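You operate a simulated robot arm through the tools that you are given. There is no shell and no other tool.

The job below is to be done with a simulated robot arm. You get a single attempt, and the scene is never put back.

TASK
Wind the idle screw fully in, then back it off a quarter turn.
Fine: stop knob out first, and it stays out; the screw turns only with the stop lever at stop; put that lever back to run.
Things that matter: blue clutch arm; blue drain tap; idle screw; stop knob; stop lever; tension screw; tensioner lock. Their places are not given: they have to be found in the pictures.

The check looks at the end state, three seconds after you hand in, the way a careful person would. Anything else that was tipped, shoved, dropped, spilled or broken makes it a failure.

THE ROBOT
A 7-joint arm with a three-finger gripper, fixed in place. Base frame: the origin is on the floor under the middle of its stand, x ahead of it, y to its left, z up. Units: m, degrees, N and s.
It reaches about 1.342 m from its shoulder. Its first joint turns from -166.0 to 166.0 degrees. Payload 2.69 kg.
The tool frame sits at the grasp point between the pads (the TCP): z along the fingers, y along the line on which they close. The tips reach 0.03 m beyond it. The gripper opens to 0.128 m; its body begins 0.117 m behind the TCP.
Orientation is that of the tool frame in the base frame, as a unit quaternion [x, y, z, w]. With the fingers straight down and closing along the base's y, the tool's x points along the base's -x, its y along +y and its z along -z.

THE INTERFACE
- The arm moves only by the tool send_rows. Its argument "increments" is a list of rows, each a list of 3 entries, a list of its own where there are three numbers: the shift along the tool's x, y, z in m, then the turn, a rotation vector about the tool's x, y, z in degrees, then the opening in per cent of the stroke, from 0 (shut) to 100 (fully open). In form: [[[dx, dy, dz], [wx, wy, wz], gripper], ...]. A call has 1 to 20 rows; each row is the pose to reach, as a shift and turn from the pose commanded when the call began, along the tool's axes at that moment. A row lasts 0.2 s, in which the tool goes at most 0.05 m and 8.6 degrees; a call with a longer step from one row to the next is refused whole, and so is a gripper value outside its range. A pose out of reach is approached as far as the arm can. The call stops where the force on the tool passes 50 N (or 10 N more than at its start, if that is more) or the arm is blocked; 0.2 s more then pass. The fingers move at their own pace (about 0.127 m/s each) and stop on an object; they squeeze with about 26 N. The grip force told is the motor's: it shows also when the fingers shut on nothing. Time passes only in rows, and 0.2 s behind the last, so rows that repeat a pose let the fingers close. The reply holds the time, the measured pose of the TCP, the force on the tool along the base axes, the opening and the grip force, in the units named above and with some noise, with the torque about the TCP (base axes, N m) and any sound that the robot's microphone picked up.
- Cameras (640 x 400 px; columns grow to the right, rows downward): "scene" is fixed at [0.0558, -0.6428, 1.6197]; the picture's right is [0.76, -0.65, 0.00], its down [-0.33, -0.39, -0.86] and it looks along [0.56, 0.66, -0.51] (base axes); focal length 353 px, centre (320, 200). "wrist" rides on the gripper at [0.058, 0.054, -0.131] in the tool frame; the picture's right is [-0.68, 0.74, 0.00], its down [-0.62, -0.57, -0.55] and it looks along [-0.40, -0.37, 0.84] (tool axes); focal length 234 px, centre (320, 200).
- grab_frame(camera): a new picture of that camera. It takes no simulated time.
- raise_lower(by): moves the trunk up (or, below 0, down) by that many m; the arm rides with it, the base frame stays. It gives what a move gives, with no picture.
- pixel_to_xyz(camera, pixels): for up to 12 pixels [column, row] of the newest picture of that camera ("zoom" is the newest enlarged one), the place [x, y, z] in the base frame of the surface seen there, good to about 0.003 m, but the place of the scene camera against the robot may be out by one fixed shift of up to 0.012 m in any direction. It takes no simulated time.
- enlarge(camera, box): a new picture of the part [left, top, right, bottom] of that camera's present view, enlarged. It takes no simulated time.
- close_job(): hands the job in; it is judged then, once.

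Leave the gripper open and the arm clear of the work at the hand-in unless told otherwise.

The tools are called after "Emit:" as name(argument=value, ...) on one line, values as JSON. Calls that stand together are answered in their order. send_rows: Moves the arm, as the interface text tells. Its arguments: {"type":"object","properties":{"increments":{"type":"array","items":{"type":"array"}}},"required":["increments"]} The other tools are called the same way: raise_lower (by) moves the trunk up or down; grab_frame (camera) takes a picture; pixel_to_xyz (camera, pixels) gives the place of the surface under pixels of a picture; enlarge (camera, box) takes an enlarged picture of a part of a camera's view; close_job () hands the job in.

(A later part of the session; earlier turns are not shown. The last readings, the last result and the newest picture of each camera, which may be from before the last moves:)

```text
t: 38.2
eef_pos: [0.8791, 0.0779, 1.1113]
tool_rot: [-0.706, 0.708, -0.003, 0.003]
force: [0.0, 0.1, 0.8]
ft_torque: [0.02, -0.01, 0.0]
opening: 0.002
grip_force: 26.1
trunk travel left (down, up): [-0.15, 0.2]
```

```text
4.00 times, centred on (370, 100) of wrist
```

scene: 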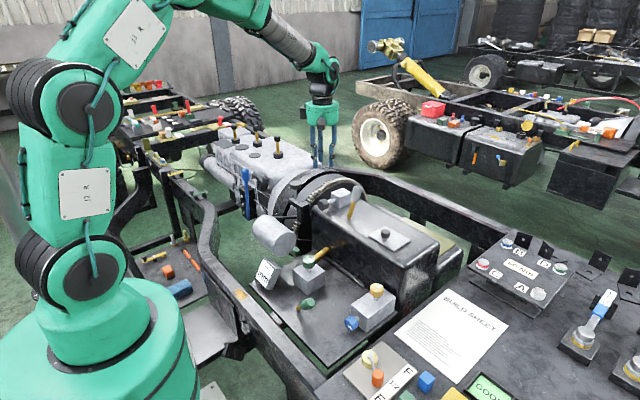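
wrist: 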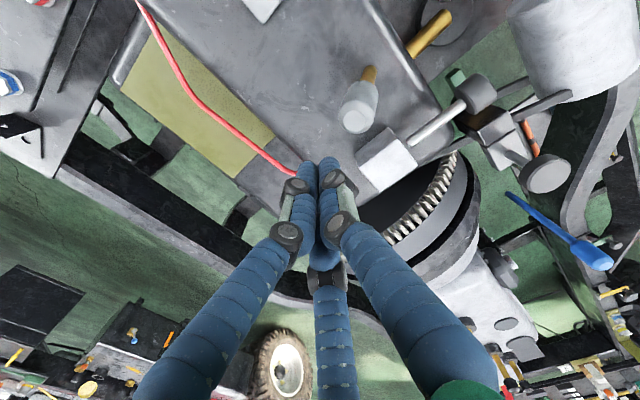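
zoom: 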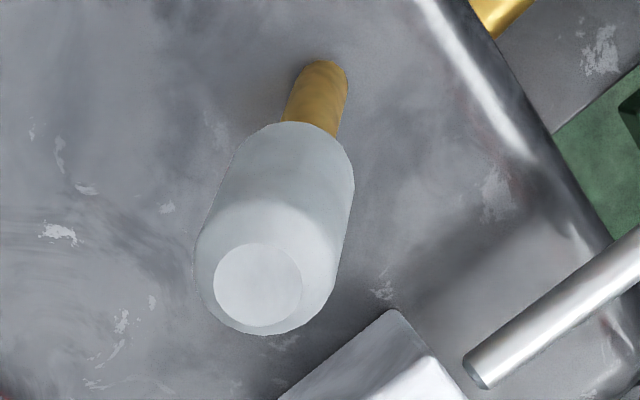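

Handle axis y≈0.078 lines up with the tool. I lower to TCP z≈1.03 and push −x in 5 mm rows.

Emit:
send_rows(increments=[[[0, 0, 0.04], [0, 0, 0], 0], [[0, 0, 0.08], [0, 0, 0], 0], [[0, 0, 0.08], [0, 0, 0], 0], [[0, 0.005, 0.08], [0, 0, 0], 0], [[0, 0.01, 0.08], [0, 0, 0], 0], [[0, 0.015, 0.08], [0, 0, 0], 0], [[0, 0.02, 0.08], [0, 0, 0], 0], [[0, 0.02, 0.08], [0, 0, 0], 0]])

Emit:
enlarge(camera="scene", box=[310, 160, 400, 225])

```text
t: 40.0
eef_pos: [0.8621, 0.0787, 1.0305]
tool_rot: [-0.707, 0.707, -0.002, 0.003]
force: [0.5, 0.1, -1.0]
ft_torque: [0.01, -0.03, 0.03]
opening: 0.0023
grip_force: 25.9
trunk travel left (down, up): [-0.15, 0.2]
```

```text
6.15 times, centred on (355, 192) of scene
```

zoom: 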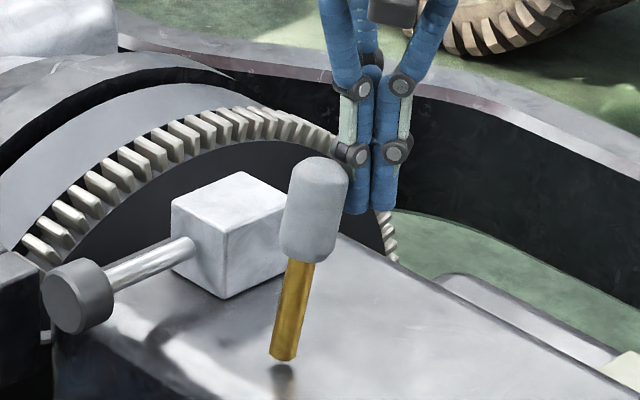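

The lever has begun to move with very little force. I keep pushing −x, 30 mm more.

Emit:
send_rows(increments=[[[0, 0.005, 0], [0, 0, 0], 0], [[0, 0.01, 0], [0, 0, 0], 0], [[0, 0.015, 0], [0, 0, 0], 0], [[0, 0.02, 0], [0, 0, 0], 0], [[0, 0.025, 0], [0, 0, 0], 0], [[0, 0.03, 0], [0, 0, 0], 0], [[0, 0.03, 0], [0, 0, 0], 0]])

Emit:
enlarge(camera="scene", box=[310, 160, 400, 225])

```text
t: 41.6
eef_pos: [0.8321, 0.079, 1.0309]
tool_rot: [-0.706, 0.708, -0.002, 0.003]
force: [-0.2, -0.6, 0.4]
ft_torque: [0.0, 0.0, 0.01]
opening: 0.0022
grip_force: 25.7
trunk travel left (down, up): [-0.15, 0.2]
```

```text
6.15 times, centred on (355, 192) of scene
```

zoom: 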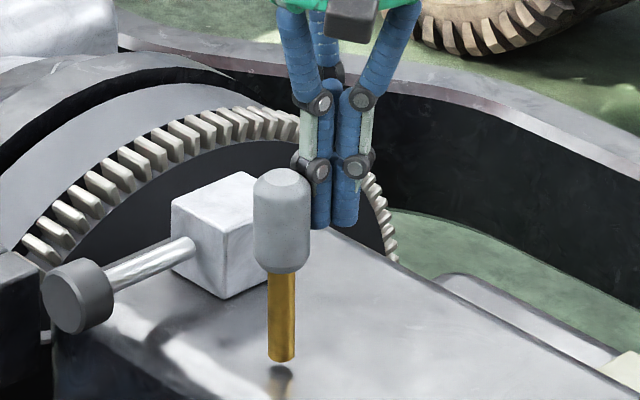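

The lever is about upright. I continue −x in 5 mm rows and watch for the end stop.

Emit:
send_rows(increments=[[[0, 0.005, 0], [0, 0, 0], 0], [[0, 0.01, 0], [0, 0, 0], 0], [[0, 0.015, 0], [0, 0, 0], 0], [[0, 0.02, 0], [0, 0, 0], 0], [[0, 0.025, 0], [0, 0, 0], 0], [[0, 0.03, 0], [0, 0, 0], 0], [[0, 0.03, 0], [0, 0, 0], 0]])

Emit:
enlarge(camera="scene", box=[310, 160, 400, 225])

```text
t: 43.2
eef_pos: [0.8019, 0.0805, 1.0308]
tool_rot: [-0.707, 0.708, -0.002, 0.003]
force: [-0.2, -0.6, -0.2]
ft_torque: [-0.03, -0.02, 0.0]
opening: 0.0022
grip_force: 26.1
trunk travel left (down, up): [-0.15, 0.2]
```

```text
6.15 times, centred on (355, 192) of scene
```

zoom: 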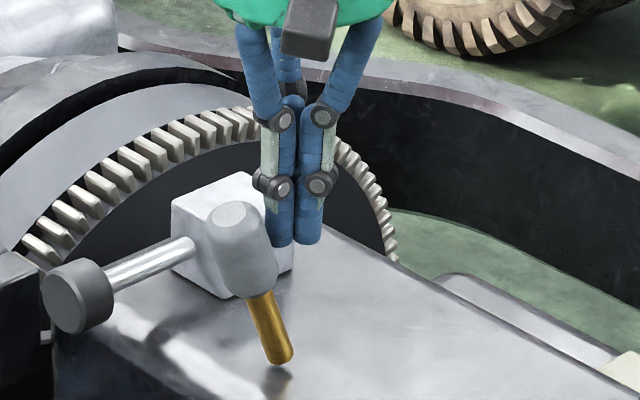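

Now it leans to −x. I continue in 4 mm rows, looking for resistance.

Emit:
send_rows(increments=[[[0, 0.004, 0], [0, 0, 0], 0], [[0, 0.008, 0], [0, 0, 0], 0], [[0, 0.012, 0], [0, 0, 0], 0], [[0, 0.016, 0], [0, 0, 0], 0], [[0, 0.016, 0], [0, 0, 0], 0]])

Emit:
enlarge(camera="scene", box=[310, 160, 400, 225])

Emit:
grab_frame(camera="wrist")

```text
t: 44.4
eef_pos: [0.7879, 0.0789, 1.032]
tool_rot: [-0.706, 0.708, -0.003, 0.005]
force: [15.8, 1.8, 7.4]
ft_torque: [0.03, -0.33, 0.0]
opening: 0.0019
grip_force: 25.8
trunk travel left (down, up): [-0.15, 0.2]
```

```text
6.15 times, centred on (355, 192) of scene
```

zoom: 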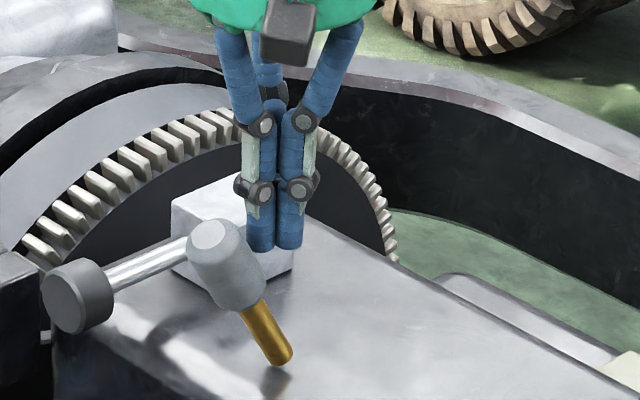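

```text
taken
```

wrist: 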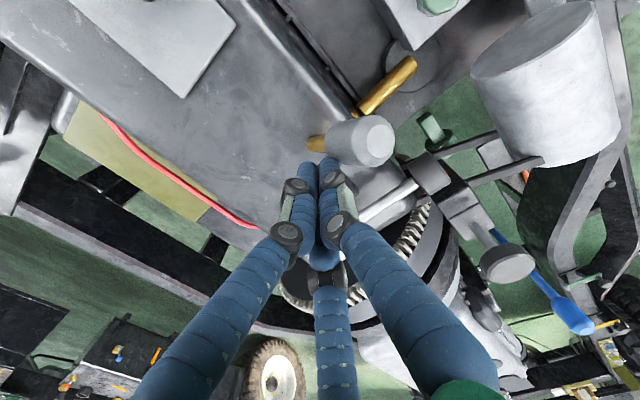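

15.8 N resistance with the lever leaning about 35° to −x: that's the end stop ("stop" position). I back off, raise clear and check the lever stays.

Emit:
send_rows(increments=[[[0, -0.008, 0], [0, 0, 0], 0], [[0, -0.018, 0], [0, 0, 0], 0], [[0, -0.018, -0.04], [0, 0, 0], 0], [[0, -0.018, -0.085], [0, 0, 0], 0], [[0, -0.018, -0.11], [0, 0, 0], 0], [[0, -0.018, -0.11], [0, 0, 0], 30]])

Emit:
enlarge(camera="scene", box=[310, 160, 400, 225])

Emit:
grab_frame(camera="wrist")

Emit:
pixel_to_xyz(camera="scene", pixels=[[340, 196], [346, 206], [349, 216]])

```text
t: 45.8
eef_pos: [0.803, 0.0777, 1.1433]
tool_rot: [-0.706, 0.708, -0.002, 0.003]
force: [0.5, 0.2, 0.1]
ft_torque: [0.0, -0.04, -0.03]
opening: 0.0383
grip_force: 0.0
trunk travel left (down, up): [-0.15, 0.2]
```

```text
6.15 times, centred on (355, 192) of scene
```

zoom: 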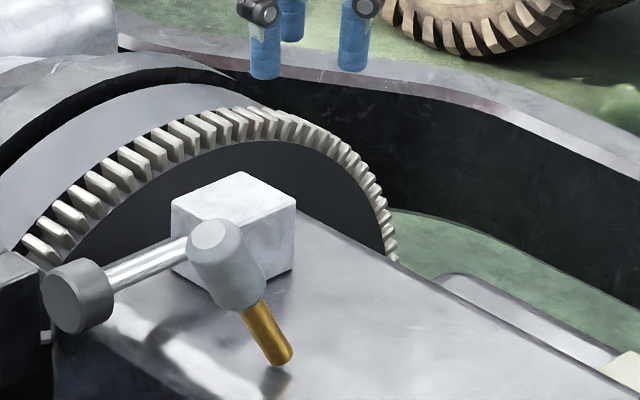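

```text
taken
```

wrist: 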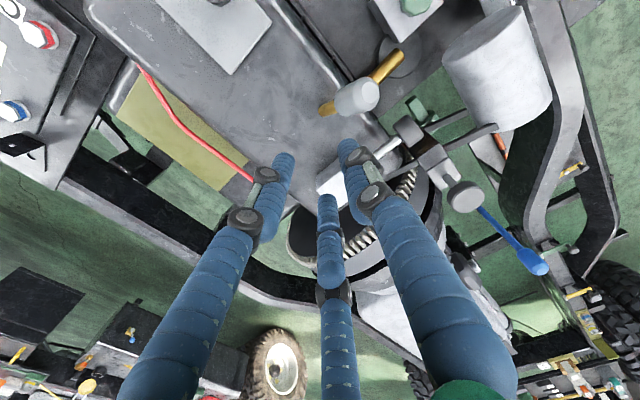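

```text
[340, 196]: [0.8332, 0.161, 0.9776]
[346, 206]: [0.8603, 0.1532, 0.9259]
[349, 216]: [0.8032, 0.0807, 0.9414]
```

The lever stays leaning to −x at its stop. Next, the yellow idle screw: I travel at z≈1.14 to above (0.685,-0.165) and look.

Emit:
send_rows(increments=[[[0.04, 0.0195, 0], [0, 0, 0], 50], [[0.08, 0.039, 0], [0, 0, 0], 50], [[0.12, 0.0585, 0], [0, 0, 0], 50], [[0.16, 0.078, 0], [0, 0, 0], 50], [[0.2, 0.0975, 0], [0, 0, 0], 50], [[0.243, 0.118, 0], [0, 0, 0], 50], [[0.243, 0.118, 0.04], [0, 0, 0], 60], [[0.243, 0.118, 0.08], [0, 0, 0], 60], [[0.243, 0.118, 0.12], [0, 0, 0], 60], [[0.243, 0.118, 0.14], [0, 0, 0], 60], [[0.243, 0.118, 0.14], [0, 0, 0], 60]])

Emit:
grab_frame(camera="wrist")

Emit:
enlarge(camera="wrist", box=[230, 40, 410, 180])

```text
t: 48.2
eef_pos: [0.6862, -0.1631, 1.0032]
tool_rot: [-0.706, 0.708, -0.001, 0.003]
force: [0.3, 0.3, 0.3]
ft_torque: [-0.01, 0.05, -0.03]
opening: 0.0767
grip_force: 0.0
trunk travel left (down, up): [-0.15, 0.2]
```

```text
taken
```

wrist: 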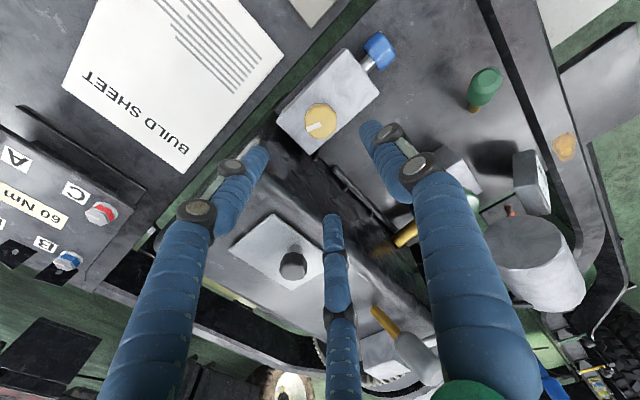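

```text
2.86 times, centred on (320, 110) of wrist
```

zoom: 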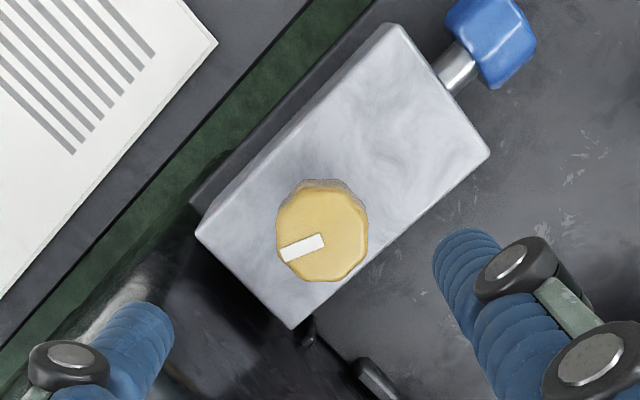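

The yellow knob is at wrist (321,123), index mark pointing to lower-left in the image. I query its top centre and edges, block top, and the gearbox wall nearby.

Emit:
pixel_to_xyz(camera="wrist", pixels=[[321, 123], [308, 123], [334, 120], [321, 110], [322, 135], [340, 90], [296, 143], [310, 154], [300, 165], [330, 175], [308, 128], [330, 122]])

Emit:
enlarge(camera="wrist", box=[296, 95, 346, 145])

Emit:
enlarge(camera="scene", box=[330, 240, 420, 320])

```text
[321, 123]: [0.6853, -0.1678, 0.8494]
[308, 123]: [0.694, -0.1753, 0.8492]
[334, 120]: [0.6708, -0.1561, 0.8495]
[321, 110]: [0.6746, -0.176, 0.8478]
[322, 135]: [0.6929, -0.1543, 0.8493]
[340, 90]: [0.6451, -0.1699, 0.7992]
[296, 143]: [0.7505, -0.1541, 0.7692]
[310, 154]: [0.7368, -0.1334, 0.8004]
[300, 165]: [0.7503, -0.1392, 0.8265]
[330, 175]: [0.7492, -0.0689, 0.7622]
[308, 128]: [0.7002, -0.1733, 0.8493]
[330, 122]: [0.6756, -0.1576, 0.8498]
```

```text
8.00 times, centred on (321, 120) of wrist
```

zoom: 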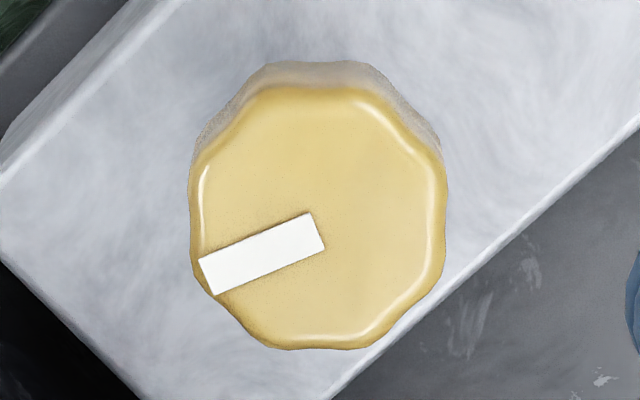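

```text
5.00 times, centred on (375, 280) of scene
```

zoom: 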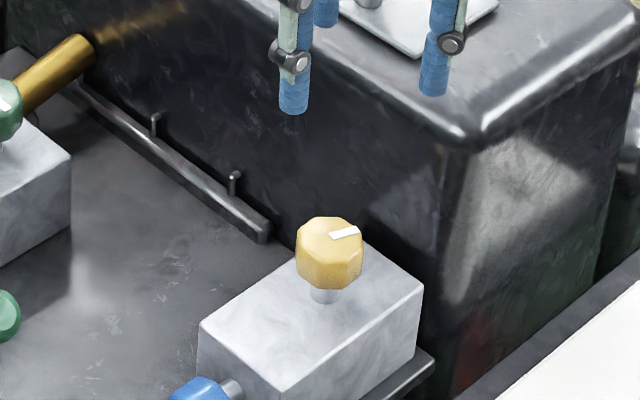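

Cap top z≈0.849, block top ≈0.80, gearbox wall x≈0.75, axis ≈(0.685,-0.168); the index mark now points at roughly −17° (measured from +x, counter-clockwise positive). I get the index ends precisely from a new zoom, before touching.

Emit:
enlarge(camera="wrist", box=[296, 95, 346, 145])

Emit:
pixel_to_xyz(camera="zoom", pixels=[[312, 233], [262, 254], [210, 276], [320, 217], [200, 200], [440, 200], [320, 95], [320, 342], [230, 110], [410, 310], [100, 200]])

```text
8.00 times, centred on (321, 120) of wrist
```

zoom: 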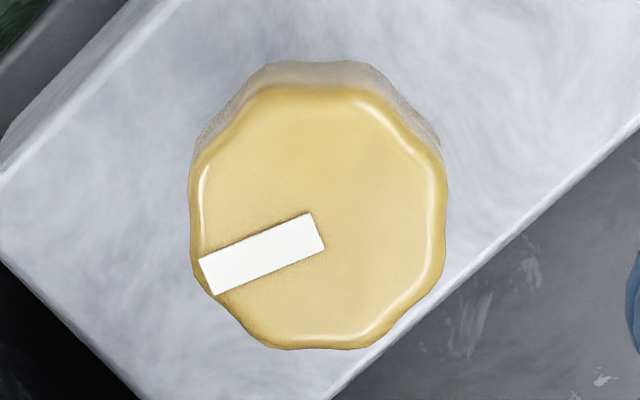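

```text
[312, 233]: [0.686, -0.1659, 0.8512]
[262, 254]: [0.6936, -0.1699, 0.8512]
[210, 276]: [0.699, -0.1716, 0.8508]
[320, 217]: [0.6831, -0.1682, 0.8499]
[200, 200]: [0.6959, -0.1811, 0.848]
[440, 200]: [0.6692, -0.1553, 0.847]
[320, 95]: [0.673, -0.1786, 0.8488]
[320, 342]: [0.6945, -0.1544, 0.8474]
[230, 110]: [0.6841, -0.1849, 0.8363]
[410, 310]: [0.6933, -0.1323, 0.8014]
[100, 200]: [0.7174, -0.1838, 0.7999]
```

The mark points at about −18° in the base frame; centre ≈(0.683,-0.1675). I now descend around the knob to TCP z≈0.847 (tips ≈0.817, above block top 0.80) with 50 % opening.

Emit:
send_rows(increments=[[[0.0044, 0.003, 0.0], [0, 0, 0], 50], [[0.0044, 0.003, 0.04], [0, 0, 0], 50], [[0.0044, 0.003, 0.08], [0, 0, 0], 50], [[0.0044, 0.003, 0.115], [0, 0, 0], 50], [[0.0044, 0.003, 0.14], [0, 0, 0], 50], [[0.0044, 0.003, 0.156], [0, 0, 0], 45], [[0.0044, 0.003, 0.156], [0, 0, 0], 40]])

Emit:
grab_frame(camera="wrist")

Emit:
enlarge(camera="wrist", box=[250, 110, 400, 230])

Emit:
enlarge(camera="scene", box=[330, 240, 420, 320])

```text
t: 49.8
eef_pos: [0.6838, -0.1691, 0.843]
tool_rot: [-0.706, 0.708, -0.002, 0.003]
force: [0.5, 0.1, -0.1]
ft_torque: [0.02, -0.01, -0.01]
opening: 0.0511
grip_force: 0.1
trunk travel left (down, up): [-0.15, 0.2]
```

```text
taken
```

wrist: 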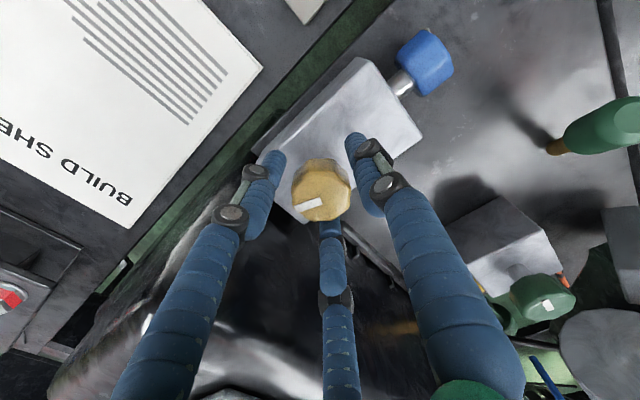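

```text
3.33 times, centred on (325, 170) of wrist
```

zoom: 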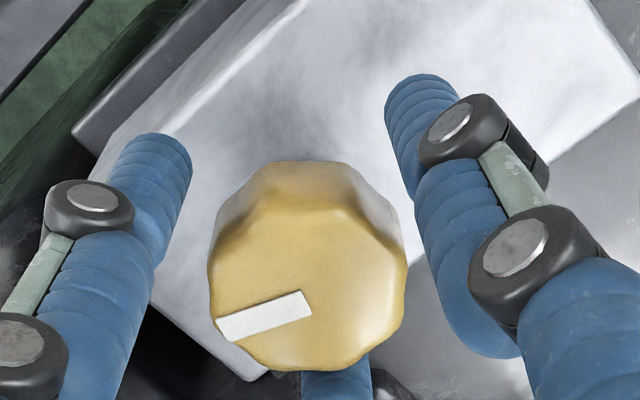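

```text
5.00 times, centred on (375, 280) of scene
```

zoom: 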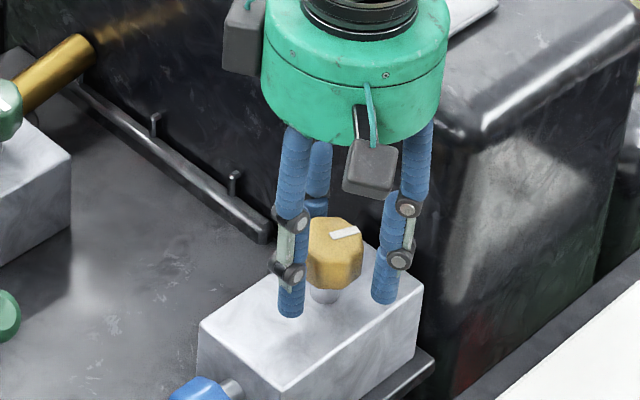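

The knob is centred between the fingers. I close on it.

Emit:
send_rows(increments=[[[0, 0, 0], [0, 0, 0], 30], [[0, 0, 0], [0, 0, 0], 15], [[0, 0, 0], [0, 0, 0], 5], [[0, 0, 0], [0, 0, 0], 5]])

Emit:
enlarge(camera="wrist", box=[250, 110, 400, 230])

```text
t: 50.7
eef_pos: [0.6844, -0.1646, 0.8436]
tool_rot: [0.707, -0.707, 0.002, -0.004]
force: [6.9, 9.7, -5.4]
ft_torque: [0.76, -0.12, -0.06]
opening: 0.0381
grip_force: 45.2
trunk travel left (down, up): [-0.15, 0.2]
stopped in row 4: the force on the tool passed its limit at 57 N (the readings are from after the stop); the commanded pose is now the measured one
```

```text
3.33 times, centred on (325, 170) of wrist
```

zoom: 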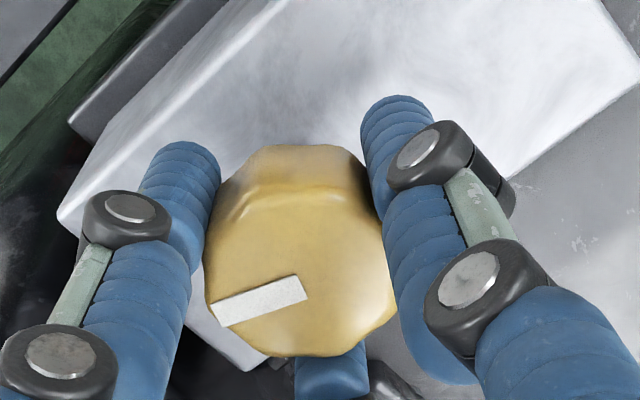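

The fingers found the real centre about 4 mm more to +y (≈(0.685,-0.1635)), cap ≈38 mm. I relax the side force with a 1 mm shift and then try a small clockwise (seen from above, = winding in) twist of 16°.

Emit:
send_rows(increments=[[[-0.001, -0.0007, 0], [0, 0, 0], 5], [[-0.001, -0.0007, 0], [0, 0, 4], 5], [[-0.001, -0.0007, 0], [0, 0, 8], 5], [[-0.001, -0.0007, 0], [0, 0, 12], 5], [[-0.001, -0.0007, 0], [0, 0, 16], 5], [[-0.001, -0.0007, 0], [0, 0, 16], 5]])

Emit:
enlarge(camera="wrist", box=[250, 110, 400, 230])

Emit:
enlarge(camera="scene", box=[330, 240, 420, 320])

```text
t: 52.1
eef_pos: [0.6845, -0.1657, 0.8443]
tool_rot: [-0.601, 0.799, -0.001, 0.004]
force: [4.9, 9.7, -12.1]
ft_torque: [0.27, -0.26, -0.05]
opening: 0.0379
grip_force: 45.1
trunk travel left (down, up): [-0.15, 0.2]
```

```text
3.33 times, centred on (325, 170) of wrist
```

zoom: 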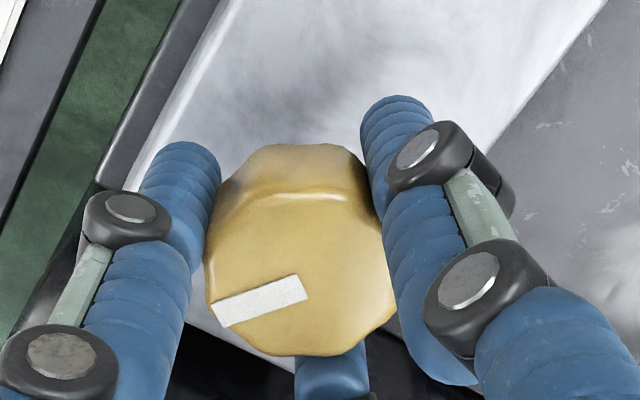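

```text
5.00 times, centred on (375, 280) of scene
```

zoom: 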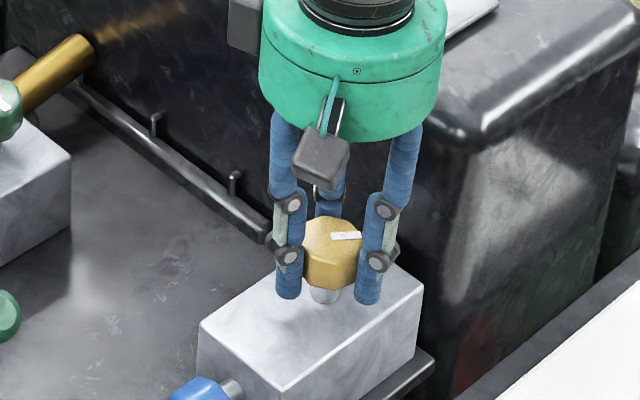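

The knob turns with the gripper (mark stays fixed relative to the fingers; torque ≈0). So it is free with the lever at stop. I continue clockwise by 64°, with a 1 mm position correction and 1 mm lower.

Emit:
send_rows(increments=[[[-0.001, 0, 0.001], [0, 0, 8], 5], [[-0.001, 0, 0.001], [0, 0, 16], 5], [[-0.001, 0, 0.001], [0, 0, 24], 5], [[-0.001, 0, 0.001], [0, 0, 32], 5], [[-0.001, 0, 0.001], [0, 0, 40], 5], [[-0.001, 0, 0.001], [0, 0, 48], 5], [[-0.001, 0, 0.001], [0, 0, 56], 5], [[-0.001, 0, 0.001], [0, 0, 64], 5], [[-0.001, 0, 0.001], [0, 0, 64], 5]])

Emit:
enlarge(camera="wrist", box=[250, 110, 400, 230])

Emit:
enlarge(camera="scene", box=[330, 220, 440, 320])

```text
t: 54.1
eef_pos: [0.6848, -0.1647, 0.8443]
tool_rot: [-0.087, 0.996, 0.001, 0.007]
force: [-7.1, -16.8, 12.7]
ft_torque: [-0.49, 0.26, -0.07]
opening: 0.0378
grip_force: 45.0
trunk travel left (down, up): [-0.15, 0.2]
```

```text
3.33 times, centred on (325, 170) of wrist
```

zoom: 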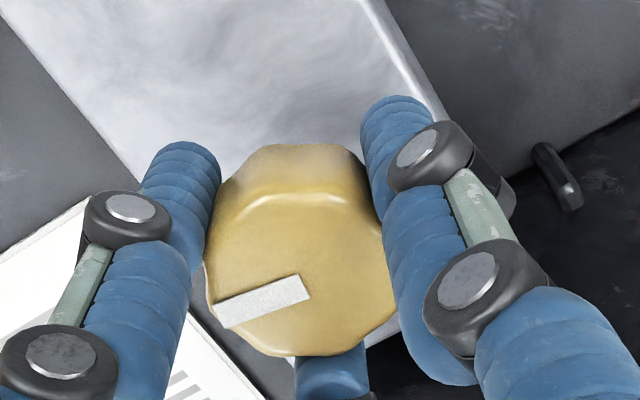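

```text
4.00 times, centred on (385, 270) of scene
```

zoom: 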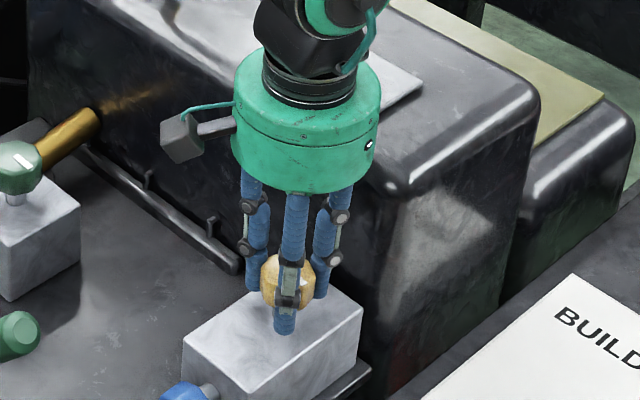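

Turned 80° so far without resistance; side forces are only from a ~2 mm grip offset that rotates with the tool. I keep on turning clockwise by 80° more while letting the position follow that offset.

Emit:
send_rows(increments=[[[0.0011, -0.0016, 0.0], [0, 0, 8], 5], [[0.0014, -0.0016, -0.001], [0, 0, 16], 5], [[0.0017, -0.0016, -0.001], [0, 0, 24], 5], [[0.002, -0.0016, -0.001], [0, 0, 32], 5], [[0.0024, -0.0016, -0.001], [0, 0, 40], 5], [[0.0026, -0.0015, -0.001], [0, 0, 48], 5], [[0.0028, -0.0014, -0.001], [0, 0, 56], 5], [[0.003, -0.0012, -0.001], [0, 0, 64], 5], [[0.0032, -0.001, -0.001], [0, 0, 72], 5], [[0.0034, -0.0008, -0.001], [0, 0, 80], 5], [[0.0034, -0.0008, -0.001], [0, 0, 80], 5]])

Emit:
enlarge(camera="wrist", box=[250, 110, 400, 230])

Emit:
enlarge(camera="scene", box=[330, 220, 440, 320])

```text
t: 56.5
eef_pos: [0.6841, -0.1649, 0.8442]
tool_rot: [0.574, 0.819, 0.003, 0.005]
force: [14.0, 4.1, -14.6]
ft_torque: [0.75, -0.3, 0.0]
opening: 0.0379
grip_force: 45.1
trunk travel left (down, up): [-0.15, 0.2]
stopped in row 11: the force on the tool passed its limit at 50 N (the readings are from after the stop); the commanded pose is now the measured one
```

```text
3.33 times, centred on (325, 170) of wrist
```

zoom: 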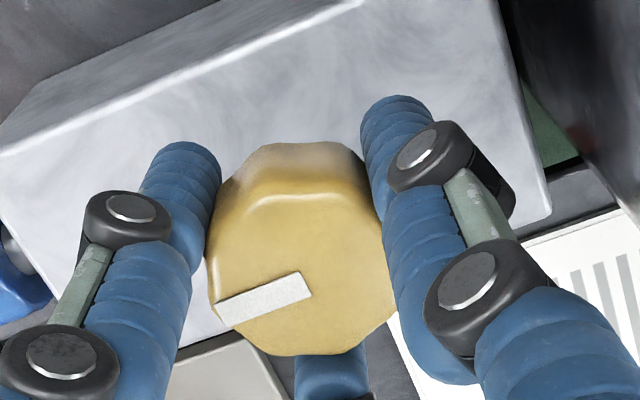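

```text
4.00 times, centred on (385, 270) of scene
```

zoom: 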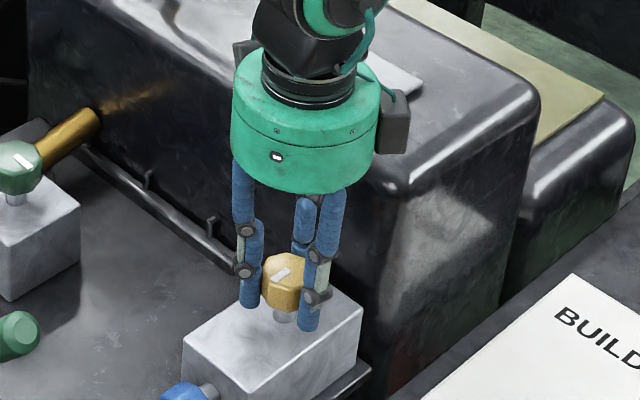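

Another 80° done (160° total clockwise); the stop was side force only (torque about z ≈0), the commanded pose is now re-zeroed at the measured one. I loosen and re-grip here to relieve the side load, then keep turning to see how far the wrist goes.

Emit:
send_rows(increments=[[[0, 0, 0], [0, 0, 0], 36], [[0, 0, 0], [0, 0, 0], 36], [[0, 0, 0], [0, 0, 0], 36]])

Emit:
grab_frame(camera="wrist")

Emit:
enlarge(camera="wrist", box=[250, 110, 400, 230])

```text
t: 57.3
eef_pos: [0.6815, -0.1652, 0.8454]
tool_rot: [0.574, 0.819, 0.004, 0.005]
force: [0.2, -0.1, 0.2]
ft_torque: [-0.04, -0.01, 0.02]
opening: 0.0461
grip_force: 0.2
trunk travel left (down, up): [-0.15, 0.2]
```

```text
taken
```

wrist: 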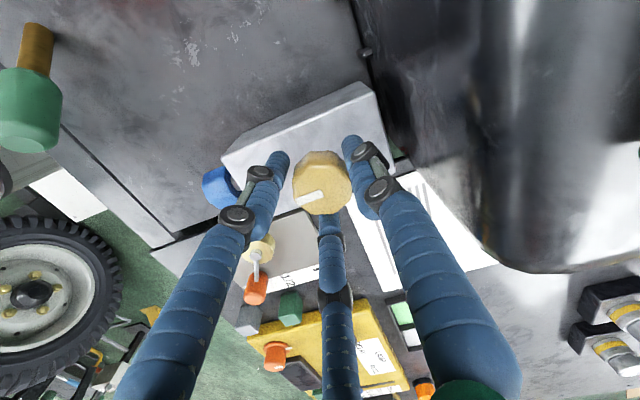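

```text
3.33 times, centred on (325, 170) of wrist
```

zoom: 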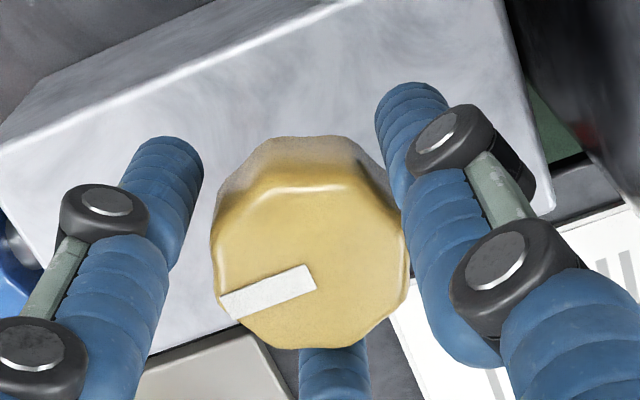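

Fingers free; the measured TCP is at x 0.6815 while the knob axis by gripped readings is ≈(0.6845,-0.165). I shift 3 mm to +x and grip again.

Emit:
send_rows(increments=[[[-0.001, 0.0028, 0], [0, 0, 0], 36], [[-0.001, 0.0028, 0], [0, 0, 0], 28], [[-0.001, 0.0028, 0], [0, 0, 0], 10], [[-0.001, 0.0028, 0], [0, 0, 0], 5], [[-0.001, 0.0028, 0], [0, 0, 0], 5]])

```text
t: 58.5
eef_pos: [0.6857, -0.1653, 0.8453]
tool_rot: [0.574, 0.819, 0.004, 0.005]
force: [-12.1, 0.7, 1.7]
ft_torque: [-0.05, 0.41, -0.02]
opening: 0.0382
grip_force: 24.4
trunk travel left (down, up): [-0.15, 0.2]
```

Small x-force (−12 N): I correct by −1.2 mm in x and continue clockwise 80°.

Emit:
send_rows(increments=[[[0.0004, -0.0011, 0], [0, 0, 0], 5], [[0.0004, -0.0011, 0], [0, 0, 8], 5], [[0.0004, -0.0011, 0], [0, 0, 16], 5], [[0.0004, -0.0011, 0], [0, 0, 24], 5], [[0.0004, -0.0011, 0], [0, 0, 32], 5], [[0.0004, -0.0011, 0], [0, 0, 40], 5], [[0.0004, -0.0011, 0], [0, 0, 48], 5], [[0.0004, -0.0011, 0], [0, 0, 56], 5], [[0.0004, -0.0011, 0], [0, 0, 64], 5], [[0.0004, -0.0011, 0], [0, 0, 72], 5], [[0.0004, -0.0011, 0], [0, 0, 80], 5], [[0.0004, -0.0011, 0], [0, 0, 80], 5]])

Emit:
enlarge(camera="wrist", box=[250, 110, 400, 230])

Emit:
enlarge(camera="scene", box=[330, 220, 440, 320])

```text
t: 61.1
eef_pos: [0.6847, -0.1646, 0.8449]
tool_rot: [0.966, 0.258, 0.006, 0.0]
force: [-4.6, 19.3, -3.7]
ft_torque: [0.6, -0.03, -0.07]
opening: 0.0381
grip_force: 44.9
trunk travel left (down, up): [-0.15, 0.2]
```

```text
3.33 times, centred on (325, 170) of wrist
```

zoom: 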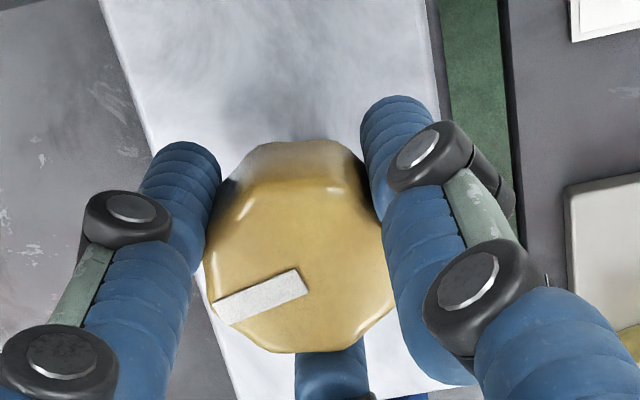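

```text
4.00 times, centred on (385, 270) of scene
```

zoom: 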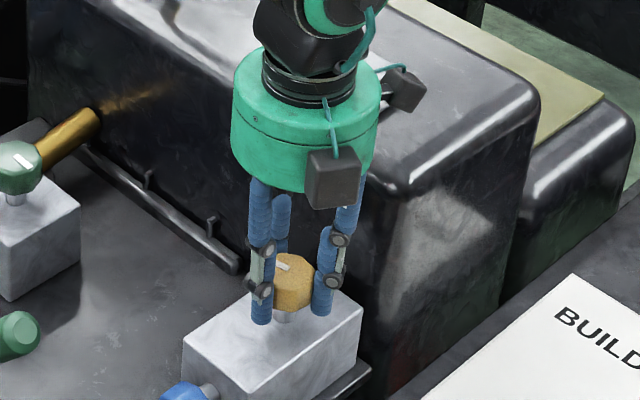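

240° so far and still free. I relieve the 19 N side load (2 mm) and continue clockwise.

Emit:
send_rows(increments=[[[0.0006, -0.002, 0], [0, 0, 0], 5], [[0.0006, -0.002, 0], [0, 0, 8], 5], [[0.0006, -0.002, 0], [0, 0, 16], 5], [[0.0006, -0.002, 0], [0, 0, 24], 5], [[0.0006, -0.002, 0], [0, 0, 32], 5], [[0.0006, -0.002, 0], [0, 0, 40], 5], [[0.0006, -0.002, 0], [0, 0, 48], 5], [[0.0006, -0.002, 0], [0, 0, 56], 5], [[0.0006, -0.002, 0], [0, 0, 56], 5]])

Emit:
enlarge(camera="wrist", box=[250, 110, 400, 230])

Emit:
enlarge(camera="scene", box=[330, 220, 440, 320])

```text
t: 63.0
eef_pos: [0.6848, -0.1656, 0.8482]
tool_rot: [0.997, -0.071, 0.006, -0.007]
force: [5.4, -5.1, -10.6]
ft_torque: [-0.5, -1.03, 0.11]
opening: 0.0381
grip_force: 45.1
out of reach, approached as far as the arm can: row 6, 7, 8, 9
trunk travel left (down, up): [-0.15, 0.2]
stopped in row 9: the force on the tool passed its limit at 70 N (the readings are from after the stop); the commanded pose is now the measured one
```

```text
3.33 times, centred on (325, 170) of wrist
```

zoom: 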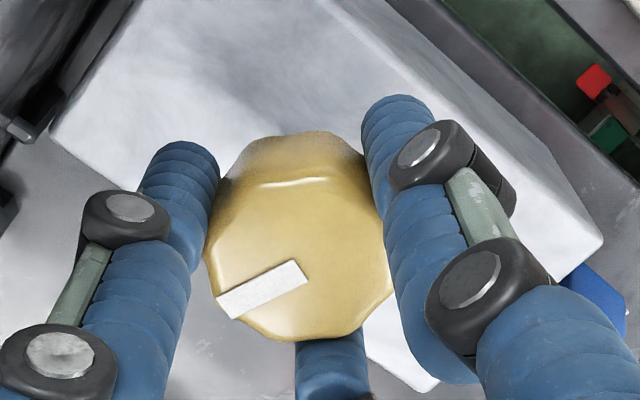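

```text
4.00 times, centred on (385, 270) of scene
```

zoom: 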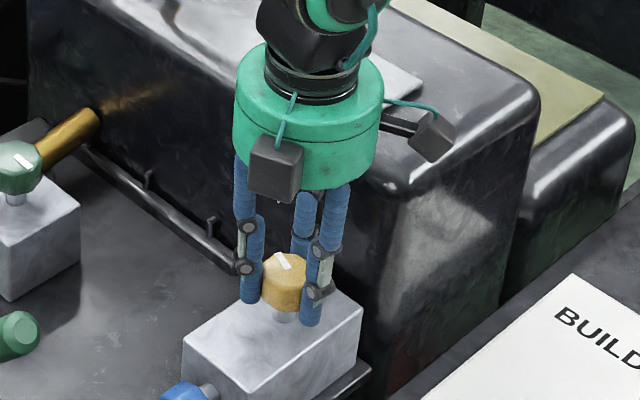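

The wrist limit is reached (yaw ≈ +188°), total turned ≈278° and no end stop yet. I release (open to 50 %), and unwind the wrist back counter-clockwise with open fingers, re-centring at the same time.

Emit:
send_rows(increments=[[[0, 0, 0], [0, 0, 0], 36], [[0, 0, 0], [0, 0, 0], 50], [[0, 0, 0], [0, 0, -8], 50], [[0, 0, 0], [0, 0, -16], 50], [[0, 0, 0], [0, 0, -24], 50], [[0, 0, 0], [0, 0, -32], 50], [[0, 0, 0], [0, 0, -38], 50], [[0, 0, 0], [0, 0, -38], 50]])

Emit:
enlarge(camera="wrist", box=[250, 110, 400, 230])

Emit:
enlarge(camera="scene", box=[350, 265, 400, 310])

```text
t: 64.8
eef_pos: [0.683, -0.1635, 0.8502]
tool_rot: [0.966, 0.258, 0.009, -0.005]
force: [0.5, 0.6, 0.1]
ft_torque: [0.04, -0.03, 0.02]
opening: 0.0641
grip_force: 0.0
trunk travel left (down, up): [-0.15, 0.2]
```

```text
3.33 times, centred on (325, 170) of wrist
```

zoom: 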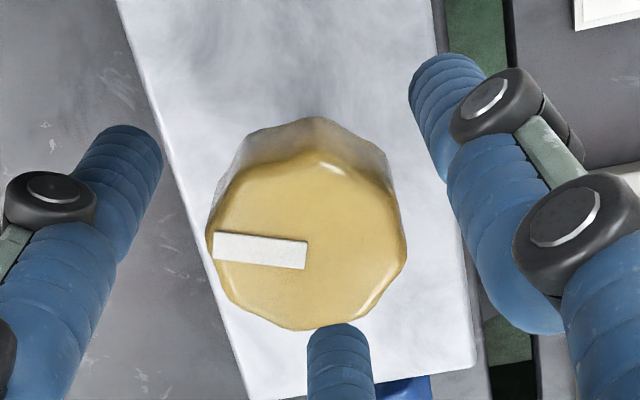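

```text
8.89 times, centred on (375, 288) of scene
```

zoom: 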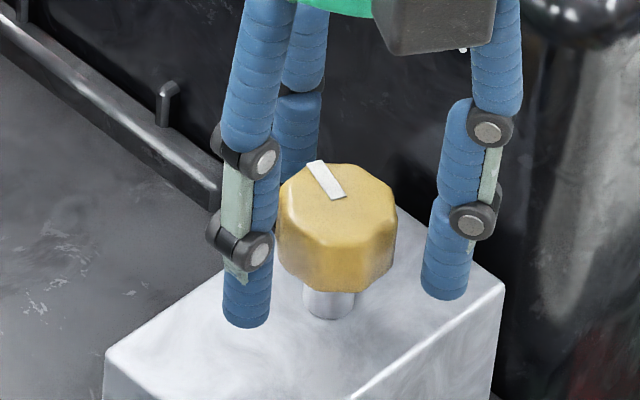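

From the scene zoom the mark now points at ≈ +66°, consistent with 278° clockwise from −18°. I re-level the small 1.2° tilt and re-centre to (0.6845,-0.165,0.845), then unwind the wrist.

Emit:
send_rows(increments=[[[0.0005, 0.002, 0.004], [-0.285, -1.146, 0], 50], [[0.0005, 0.002, 0.004], [-0.285, -1.146, 0], 50]])

Emit:
send_rows(increments=[[[0, 0, 0], [0, 0, -8], 50], [[0, 0, 0], [0, 0, -16], 50], [[0, 0, 0], [0, 0, -24], 50], [[0, 0, 0], [0, 0, -32], 50], [[0, 0, 0], [0, 0, -40], 50], [[0, 0, 0], [0, 0, -48], 50], [[0, 0, 0], [0, 0, -56], 50], [[0, 0, 0], [0, 0, -64], 50], [[0, 0, 0], [0, 0, -72], 50], [[0, 0, 0], [0, 0, -80], 50], [[0, 0, 0], [0, 0, -88], 50], [[0, 0, 0], [0, 0, -96], 50], [[0, 0, 0], [0, 0, -104], 50], [[0, 0, 0], [0, 0, -112], 50], [[0, 0, 0], [0, 0, -120], 50], [[0, 0, 0], [0, 0, -128], 50], [[0, 0, 0], [0, 0, -136], 50], [[0, 0, 0], [0, 0, -144], 50], [[0, 0, 0], [0, 0, -152], 50], [[0, 0, 0], [0, 0, -160], 50]])

Emit:
send_rows(increments=[[[0, 0, 0], [0, 0, -8], 50], [[0, 0, 0], [0, 0, -16], 50], [[0, 0, 0], [0, 0, -24], 50], [[0, 0, 0], [0, 0, -32], 50], [[0, 0, 0], [0, 0, -40], 50], [[0, 0, 0], [0, 0, -48], 50], [[0, 0, 0], [0, 0, -56], 50], [[0, 0, 0], [0, 0, -64], 50], [[0, 0, 0], [0, 0, -72], 50], [[0, 0, 0], [0, 0, -80], 50], [[0, 0, 0], [0, 0, -88], 50], [[0, 0, 0], [0, 0, -96], 50], [[0, 0, 0], [0, 0, -104], 50], [[0, 0, 0], [0, 0, -112], 50], [[0, 0, 0], [0, 0, -120], 50], [[0, 0, 0], [0, 0, -128], 50], [[0, 0, 0], [0, 0, -128], 50]])

Emit:
enlarge(camera="wrist", box=[250, 110, 400, 230])

Emit:
enlarge(camera="scene", box=[350, 265, 400, 310])

```text
t: 65.4
eef_pos: [0.6854, -0.1668, 0.8468]
tool_rot: [0.966, 0.257, -0.001, 0.001]
force: [-0.2, 0.5, -0.1]
ft_torque: [0.03, 0.0, 0.02]
opening: 0.0641
grip_force: 0.1
trunk travel left (down, up): [-0.15, 0.2]
```

```text
t: 69.6
eef_pos: [0.6843, -0.168, 0.8471]
tool_rot: [-0.086, 0.996, -0.001, -0.001]
force: [1.0, 0.6, -0.3]
ft_torque: [-0.01, 0.03, -0.02]
opening: 0.0641
grip_force: 0.2
trunk travel left (down, up): [-0.15, 0.2]
```

```text
t: 73.2
eef_pos: [0.6849, -0.1674, 0.8469]
tool_rot: [0.933, -0.359, 0.0, 0.002]
force: [0.4, -0.2, -0.4]
ft_torque: [0.02, 0.02, 0.02]
opening: 0.064
grip_force: 0.0
trunk travel left (down, up): [-0.15, 0.2]
```

```text
3.33 times, centred on (325, 170) of wrist
```

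zoom: 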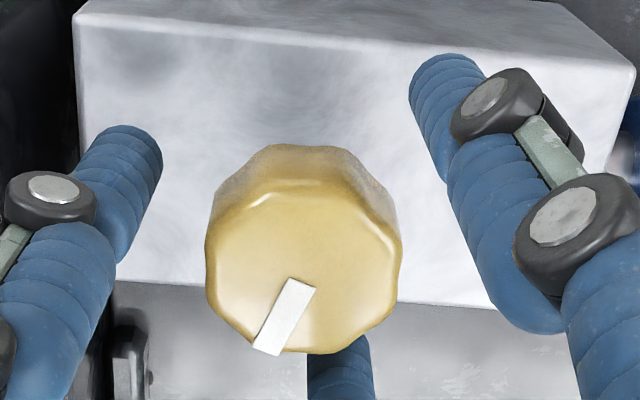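

```text
8.89 times, centred on (375, 288) of scene
```

zoom: 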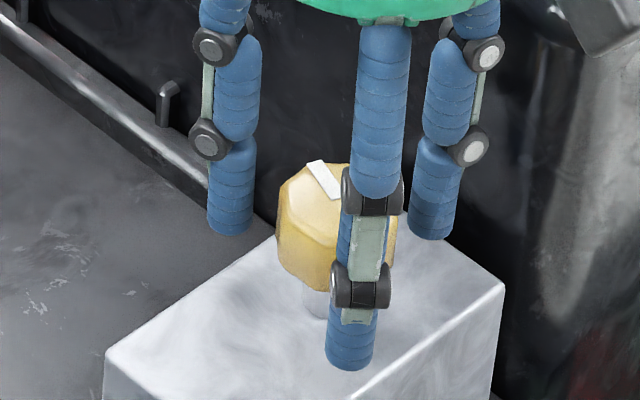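

The wrist unwound to yaw −138° with the knob undisturbed (mark still at +66°). I shift 2 mm to +y and grip again.

Emit:
send_rows(increments=[[[-0.0015, -0.0013, 0.001], [0, 0, 0], 40], [[-0.0015, -0.0013, 0.001], [0, 0, 0], 28], [[-0.0015, -0.0013, 0.001], [0, 0, 0], 12], [[-0.0015, -0.0013, 0.001], [0, 0, 0], 5], [[-0.0015, -0.0013, 0.001], [0, 0, 0], 5]])

```text
t: 74.4
eef_pos: [0.6853, -0.1656, 0.8461]
tool_rot: [0.933, -0.36, 0.0, 0.001]
force: [1.6, -10.8, -0.7]
ft_torque: [-0.37, -0.11, 0.17]
opening: 0.0382
grip_force: 44.8
trunk travel left (down, up): [-0.15, 0.2]
```

Small −y force; I correct 1 mm and turn clockwise 80°, watching the torque for the end stop.

Emit:
send_rows(increments=[[[0.0007, 0.0008, 0], [0, 0, 0], 5], [[0.0007, 0.0008, 0], [0, 0, 8], 5], [[0.0007, 0.0008, 0], [0, 0, 16], 5], [[0.0007, 0.0008, 0], [0, 0, 24], 5], [[0.0007, 0.0008, 0], [0, 0, 32], 5], [[0.0007, 0.0008, 0], [0, 0, 40], 5], [[0.0007, 0.0008, 0], [0, 0, 48], 5], [[0.0007, 0.0008, 0], [0, 0, 56], 5], [[0.0007, 0.0008, 0], [0, 0, 64], 5], [[0.0007, 0.0008, 0], [0, 0, 72], 5], [[0.0007, 0.0008, 0], [0, 0, 80], 5], [[0.0007, 0.0008, 0], [0, 0, 80], 5]])

Emit:
enlarge(camera="wrist", box=[250, 110, 400, 230])

```text
t: 77.0
eef_pos: [0.6851, -0.1648, 0.8448]
tool_rot: [-0.483, 0.876, 0.0, -0.001]
force: [9.4, 11.3, 2.0]
ft_torque: [0.1, -0.06, 0.03]
opening: 0.0379
grip_force: 45.3
trunk travel left (down, up): [-0.15, 0.2]
```

```text
3.33 times, centred on (325, 170) of wrist
```

zoom: 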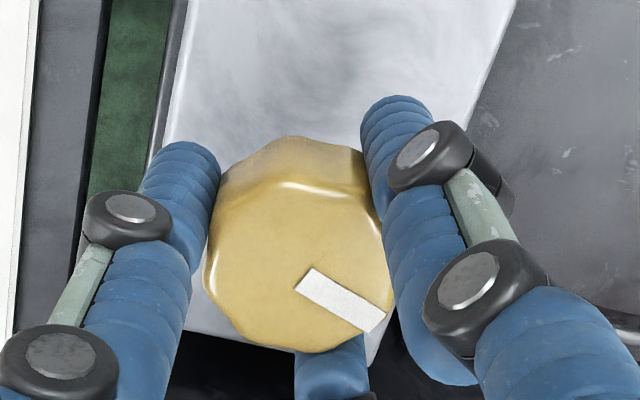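

In the wrist view the mark has moved relative to the fingers (from lower-left to lower-right), i.e. this time the fingers slipped around the knob — possibly it's already at its end stop. I check the mark's absolute direction with the scene camera.

Emit:
enlarge(camera="scene", box=[350, 265, 400, 310])

Emit:
enlarge(camera="scene", box=[310, 160, 400, 225])

```text
8.89 times, centred on (375, 288) of scene
```

zoom: 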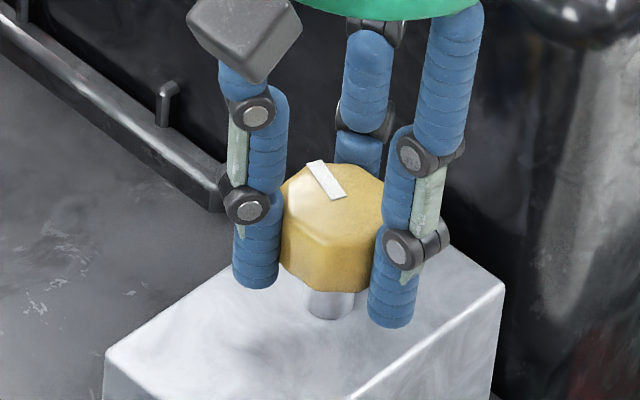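

```text
6.15 times, centred on (355, 192) of scene
```

zoom: 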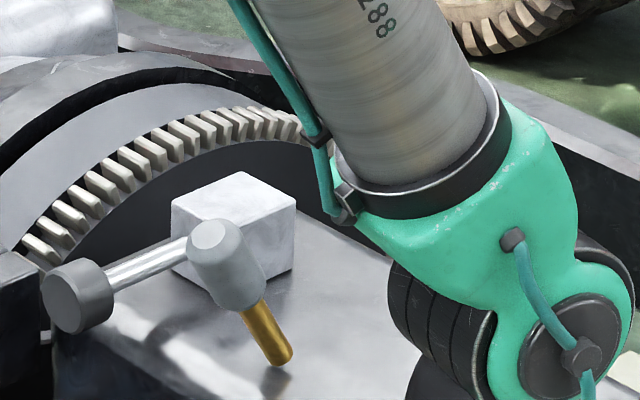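

The mark is unchanged (≈ +66°) although the tool turned 80°: the screw is at its end. I confirm by a counter-clockwise wiggle: −16° and then look whether the knob follows (i.e. free in the other direction), reading torque.

Emit:
send_rows(increments=[[[-0.0005, -0.0005, 0], [0, 0, 4], 5], [[-0.0005, -0.0005, 0], [0, 0, 8], 5]])

Emit:
enlarge(camera="wrist", box=[250, 110, 400, 230])

```text
t: 77.6
eef_pos: [0.6855, -0.1655, 0.8454]
tool_rot: [-0.421, 0.907, 0.0, -0.002]
force: [1.6, 4.0, 2.4]
ft_torque: [-0.09, 0.12, 0.89]
opening: 0.0382
grip_force: 44.7
trunk travel left (down, up): [-0.15, 0.2]
```

```text
3.33 times, centred on (325, 170) of wrist
```

zoom: 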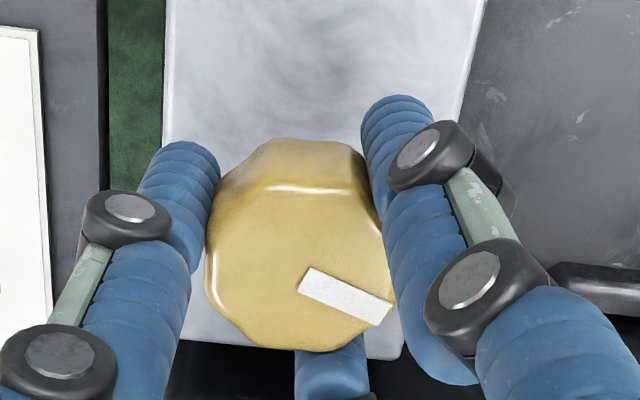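

Torque +0.89 N·m resists clockwise turning: the end stop is confirmed, the screw is fully in. I take a strong scene zoom to record the mark's direction at the stop.

Emit:
enlarge(camera="scene", box=[364, 276, 388, 300])

Emit:
pixel_to_xyz(camera="zoom", pixels=[[320, 200], [300, 150], [280, 130], [250, 90], [260, 110]])

```text
16.00 times, centred on (376, 288) of scene
```

zoom: 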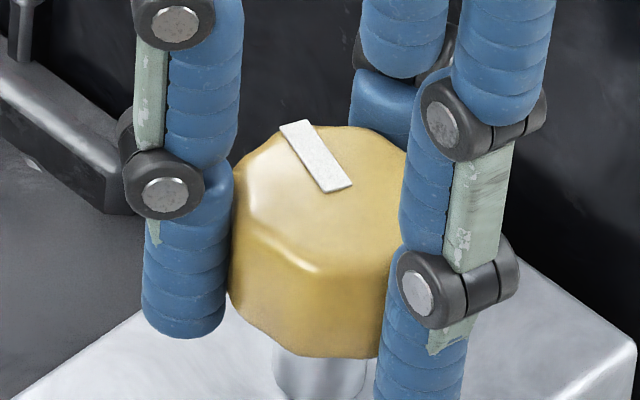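

```text
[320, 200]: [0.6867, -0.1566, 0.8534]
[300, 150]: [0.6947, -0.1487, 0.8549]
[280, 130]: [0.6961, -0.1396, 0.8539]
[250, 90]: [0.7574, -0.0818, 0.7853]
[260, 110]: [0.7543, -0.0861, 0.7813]
```

By ray computation the mark stands at ≈70.7° at the end stop, so the goal is ≈160.7° (counter-clockwise 90°). I release to relax the torque and grip again, checking forces.

Emit:
send_rows(increments=[[[0, 0, 0], [0, 0, 0], 36], [[0, 0, 0], [0, 0, 0], 36], [[0, 0, 0], [0, 0, 0], 36]])

Emit:
enlarge(camera="scene", box=[364, 276, 388, 300])

Emit:
enlarge(camera="wrist", box=[250, 110, 400, 230])

```text
t: 78.4
eef_pos: [0.6852, -0.1665, 0.8455]
tool_rot: [-0.421, 0.907, 0.0, -0.001]
force: [0.1, 0.3, -0.1]
ft_torque: [-0.01, -0.05, 0.02]
opening: 0.046
grip_force: 0.0
trunk travel left (down, up): [-0.15, 0.2]
```

```text
16.00 times, centred on (376, 288) of scene
```

zoom: 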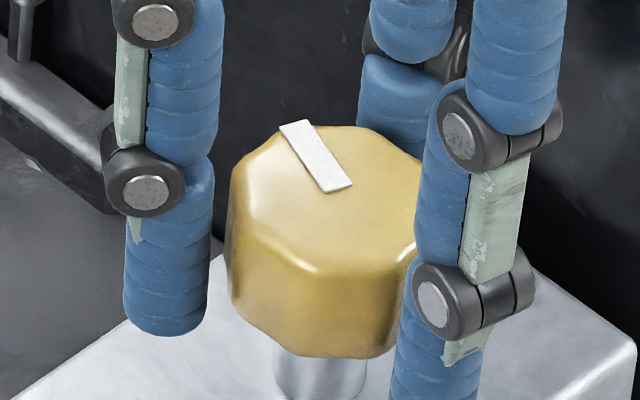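

```text
3.33 times, centred on (325, 170) of wrist
```

zoom: 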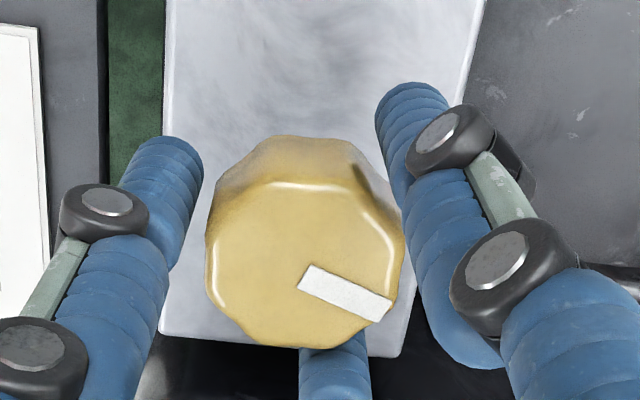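

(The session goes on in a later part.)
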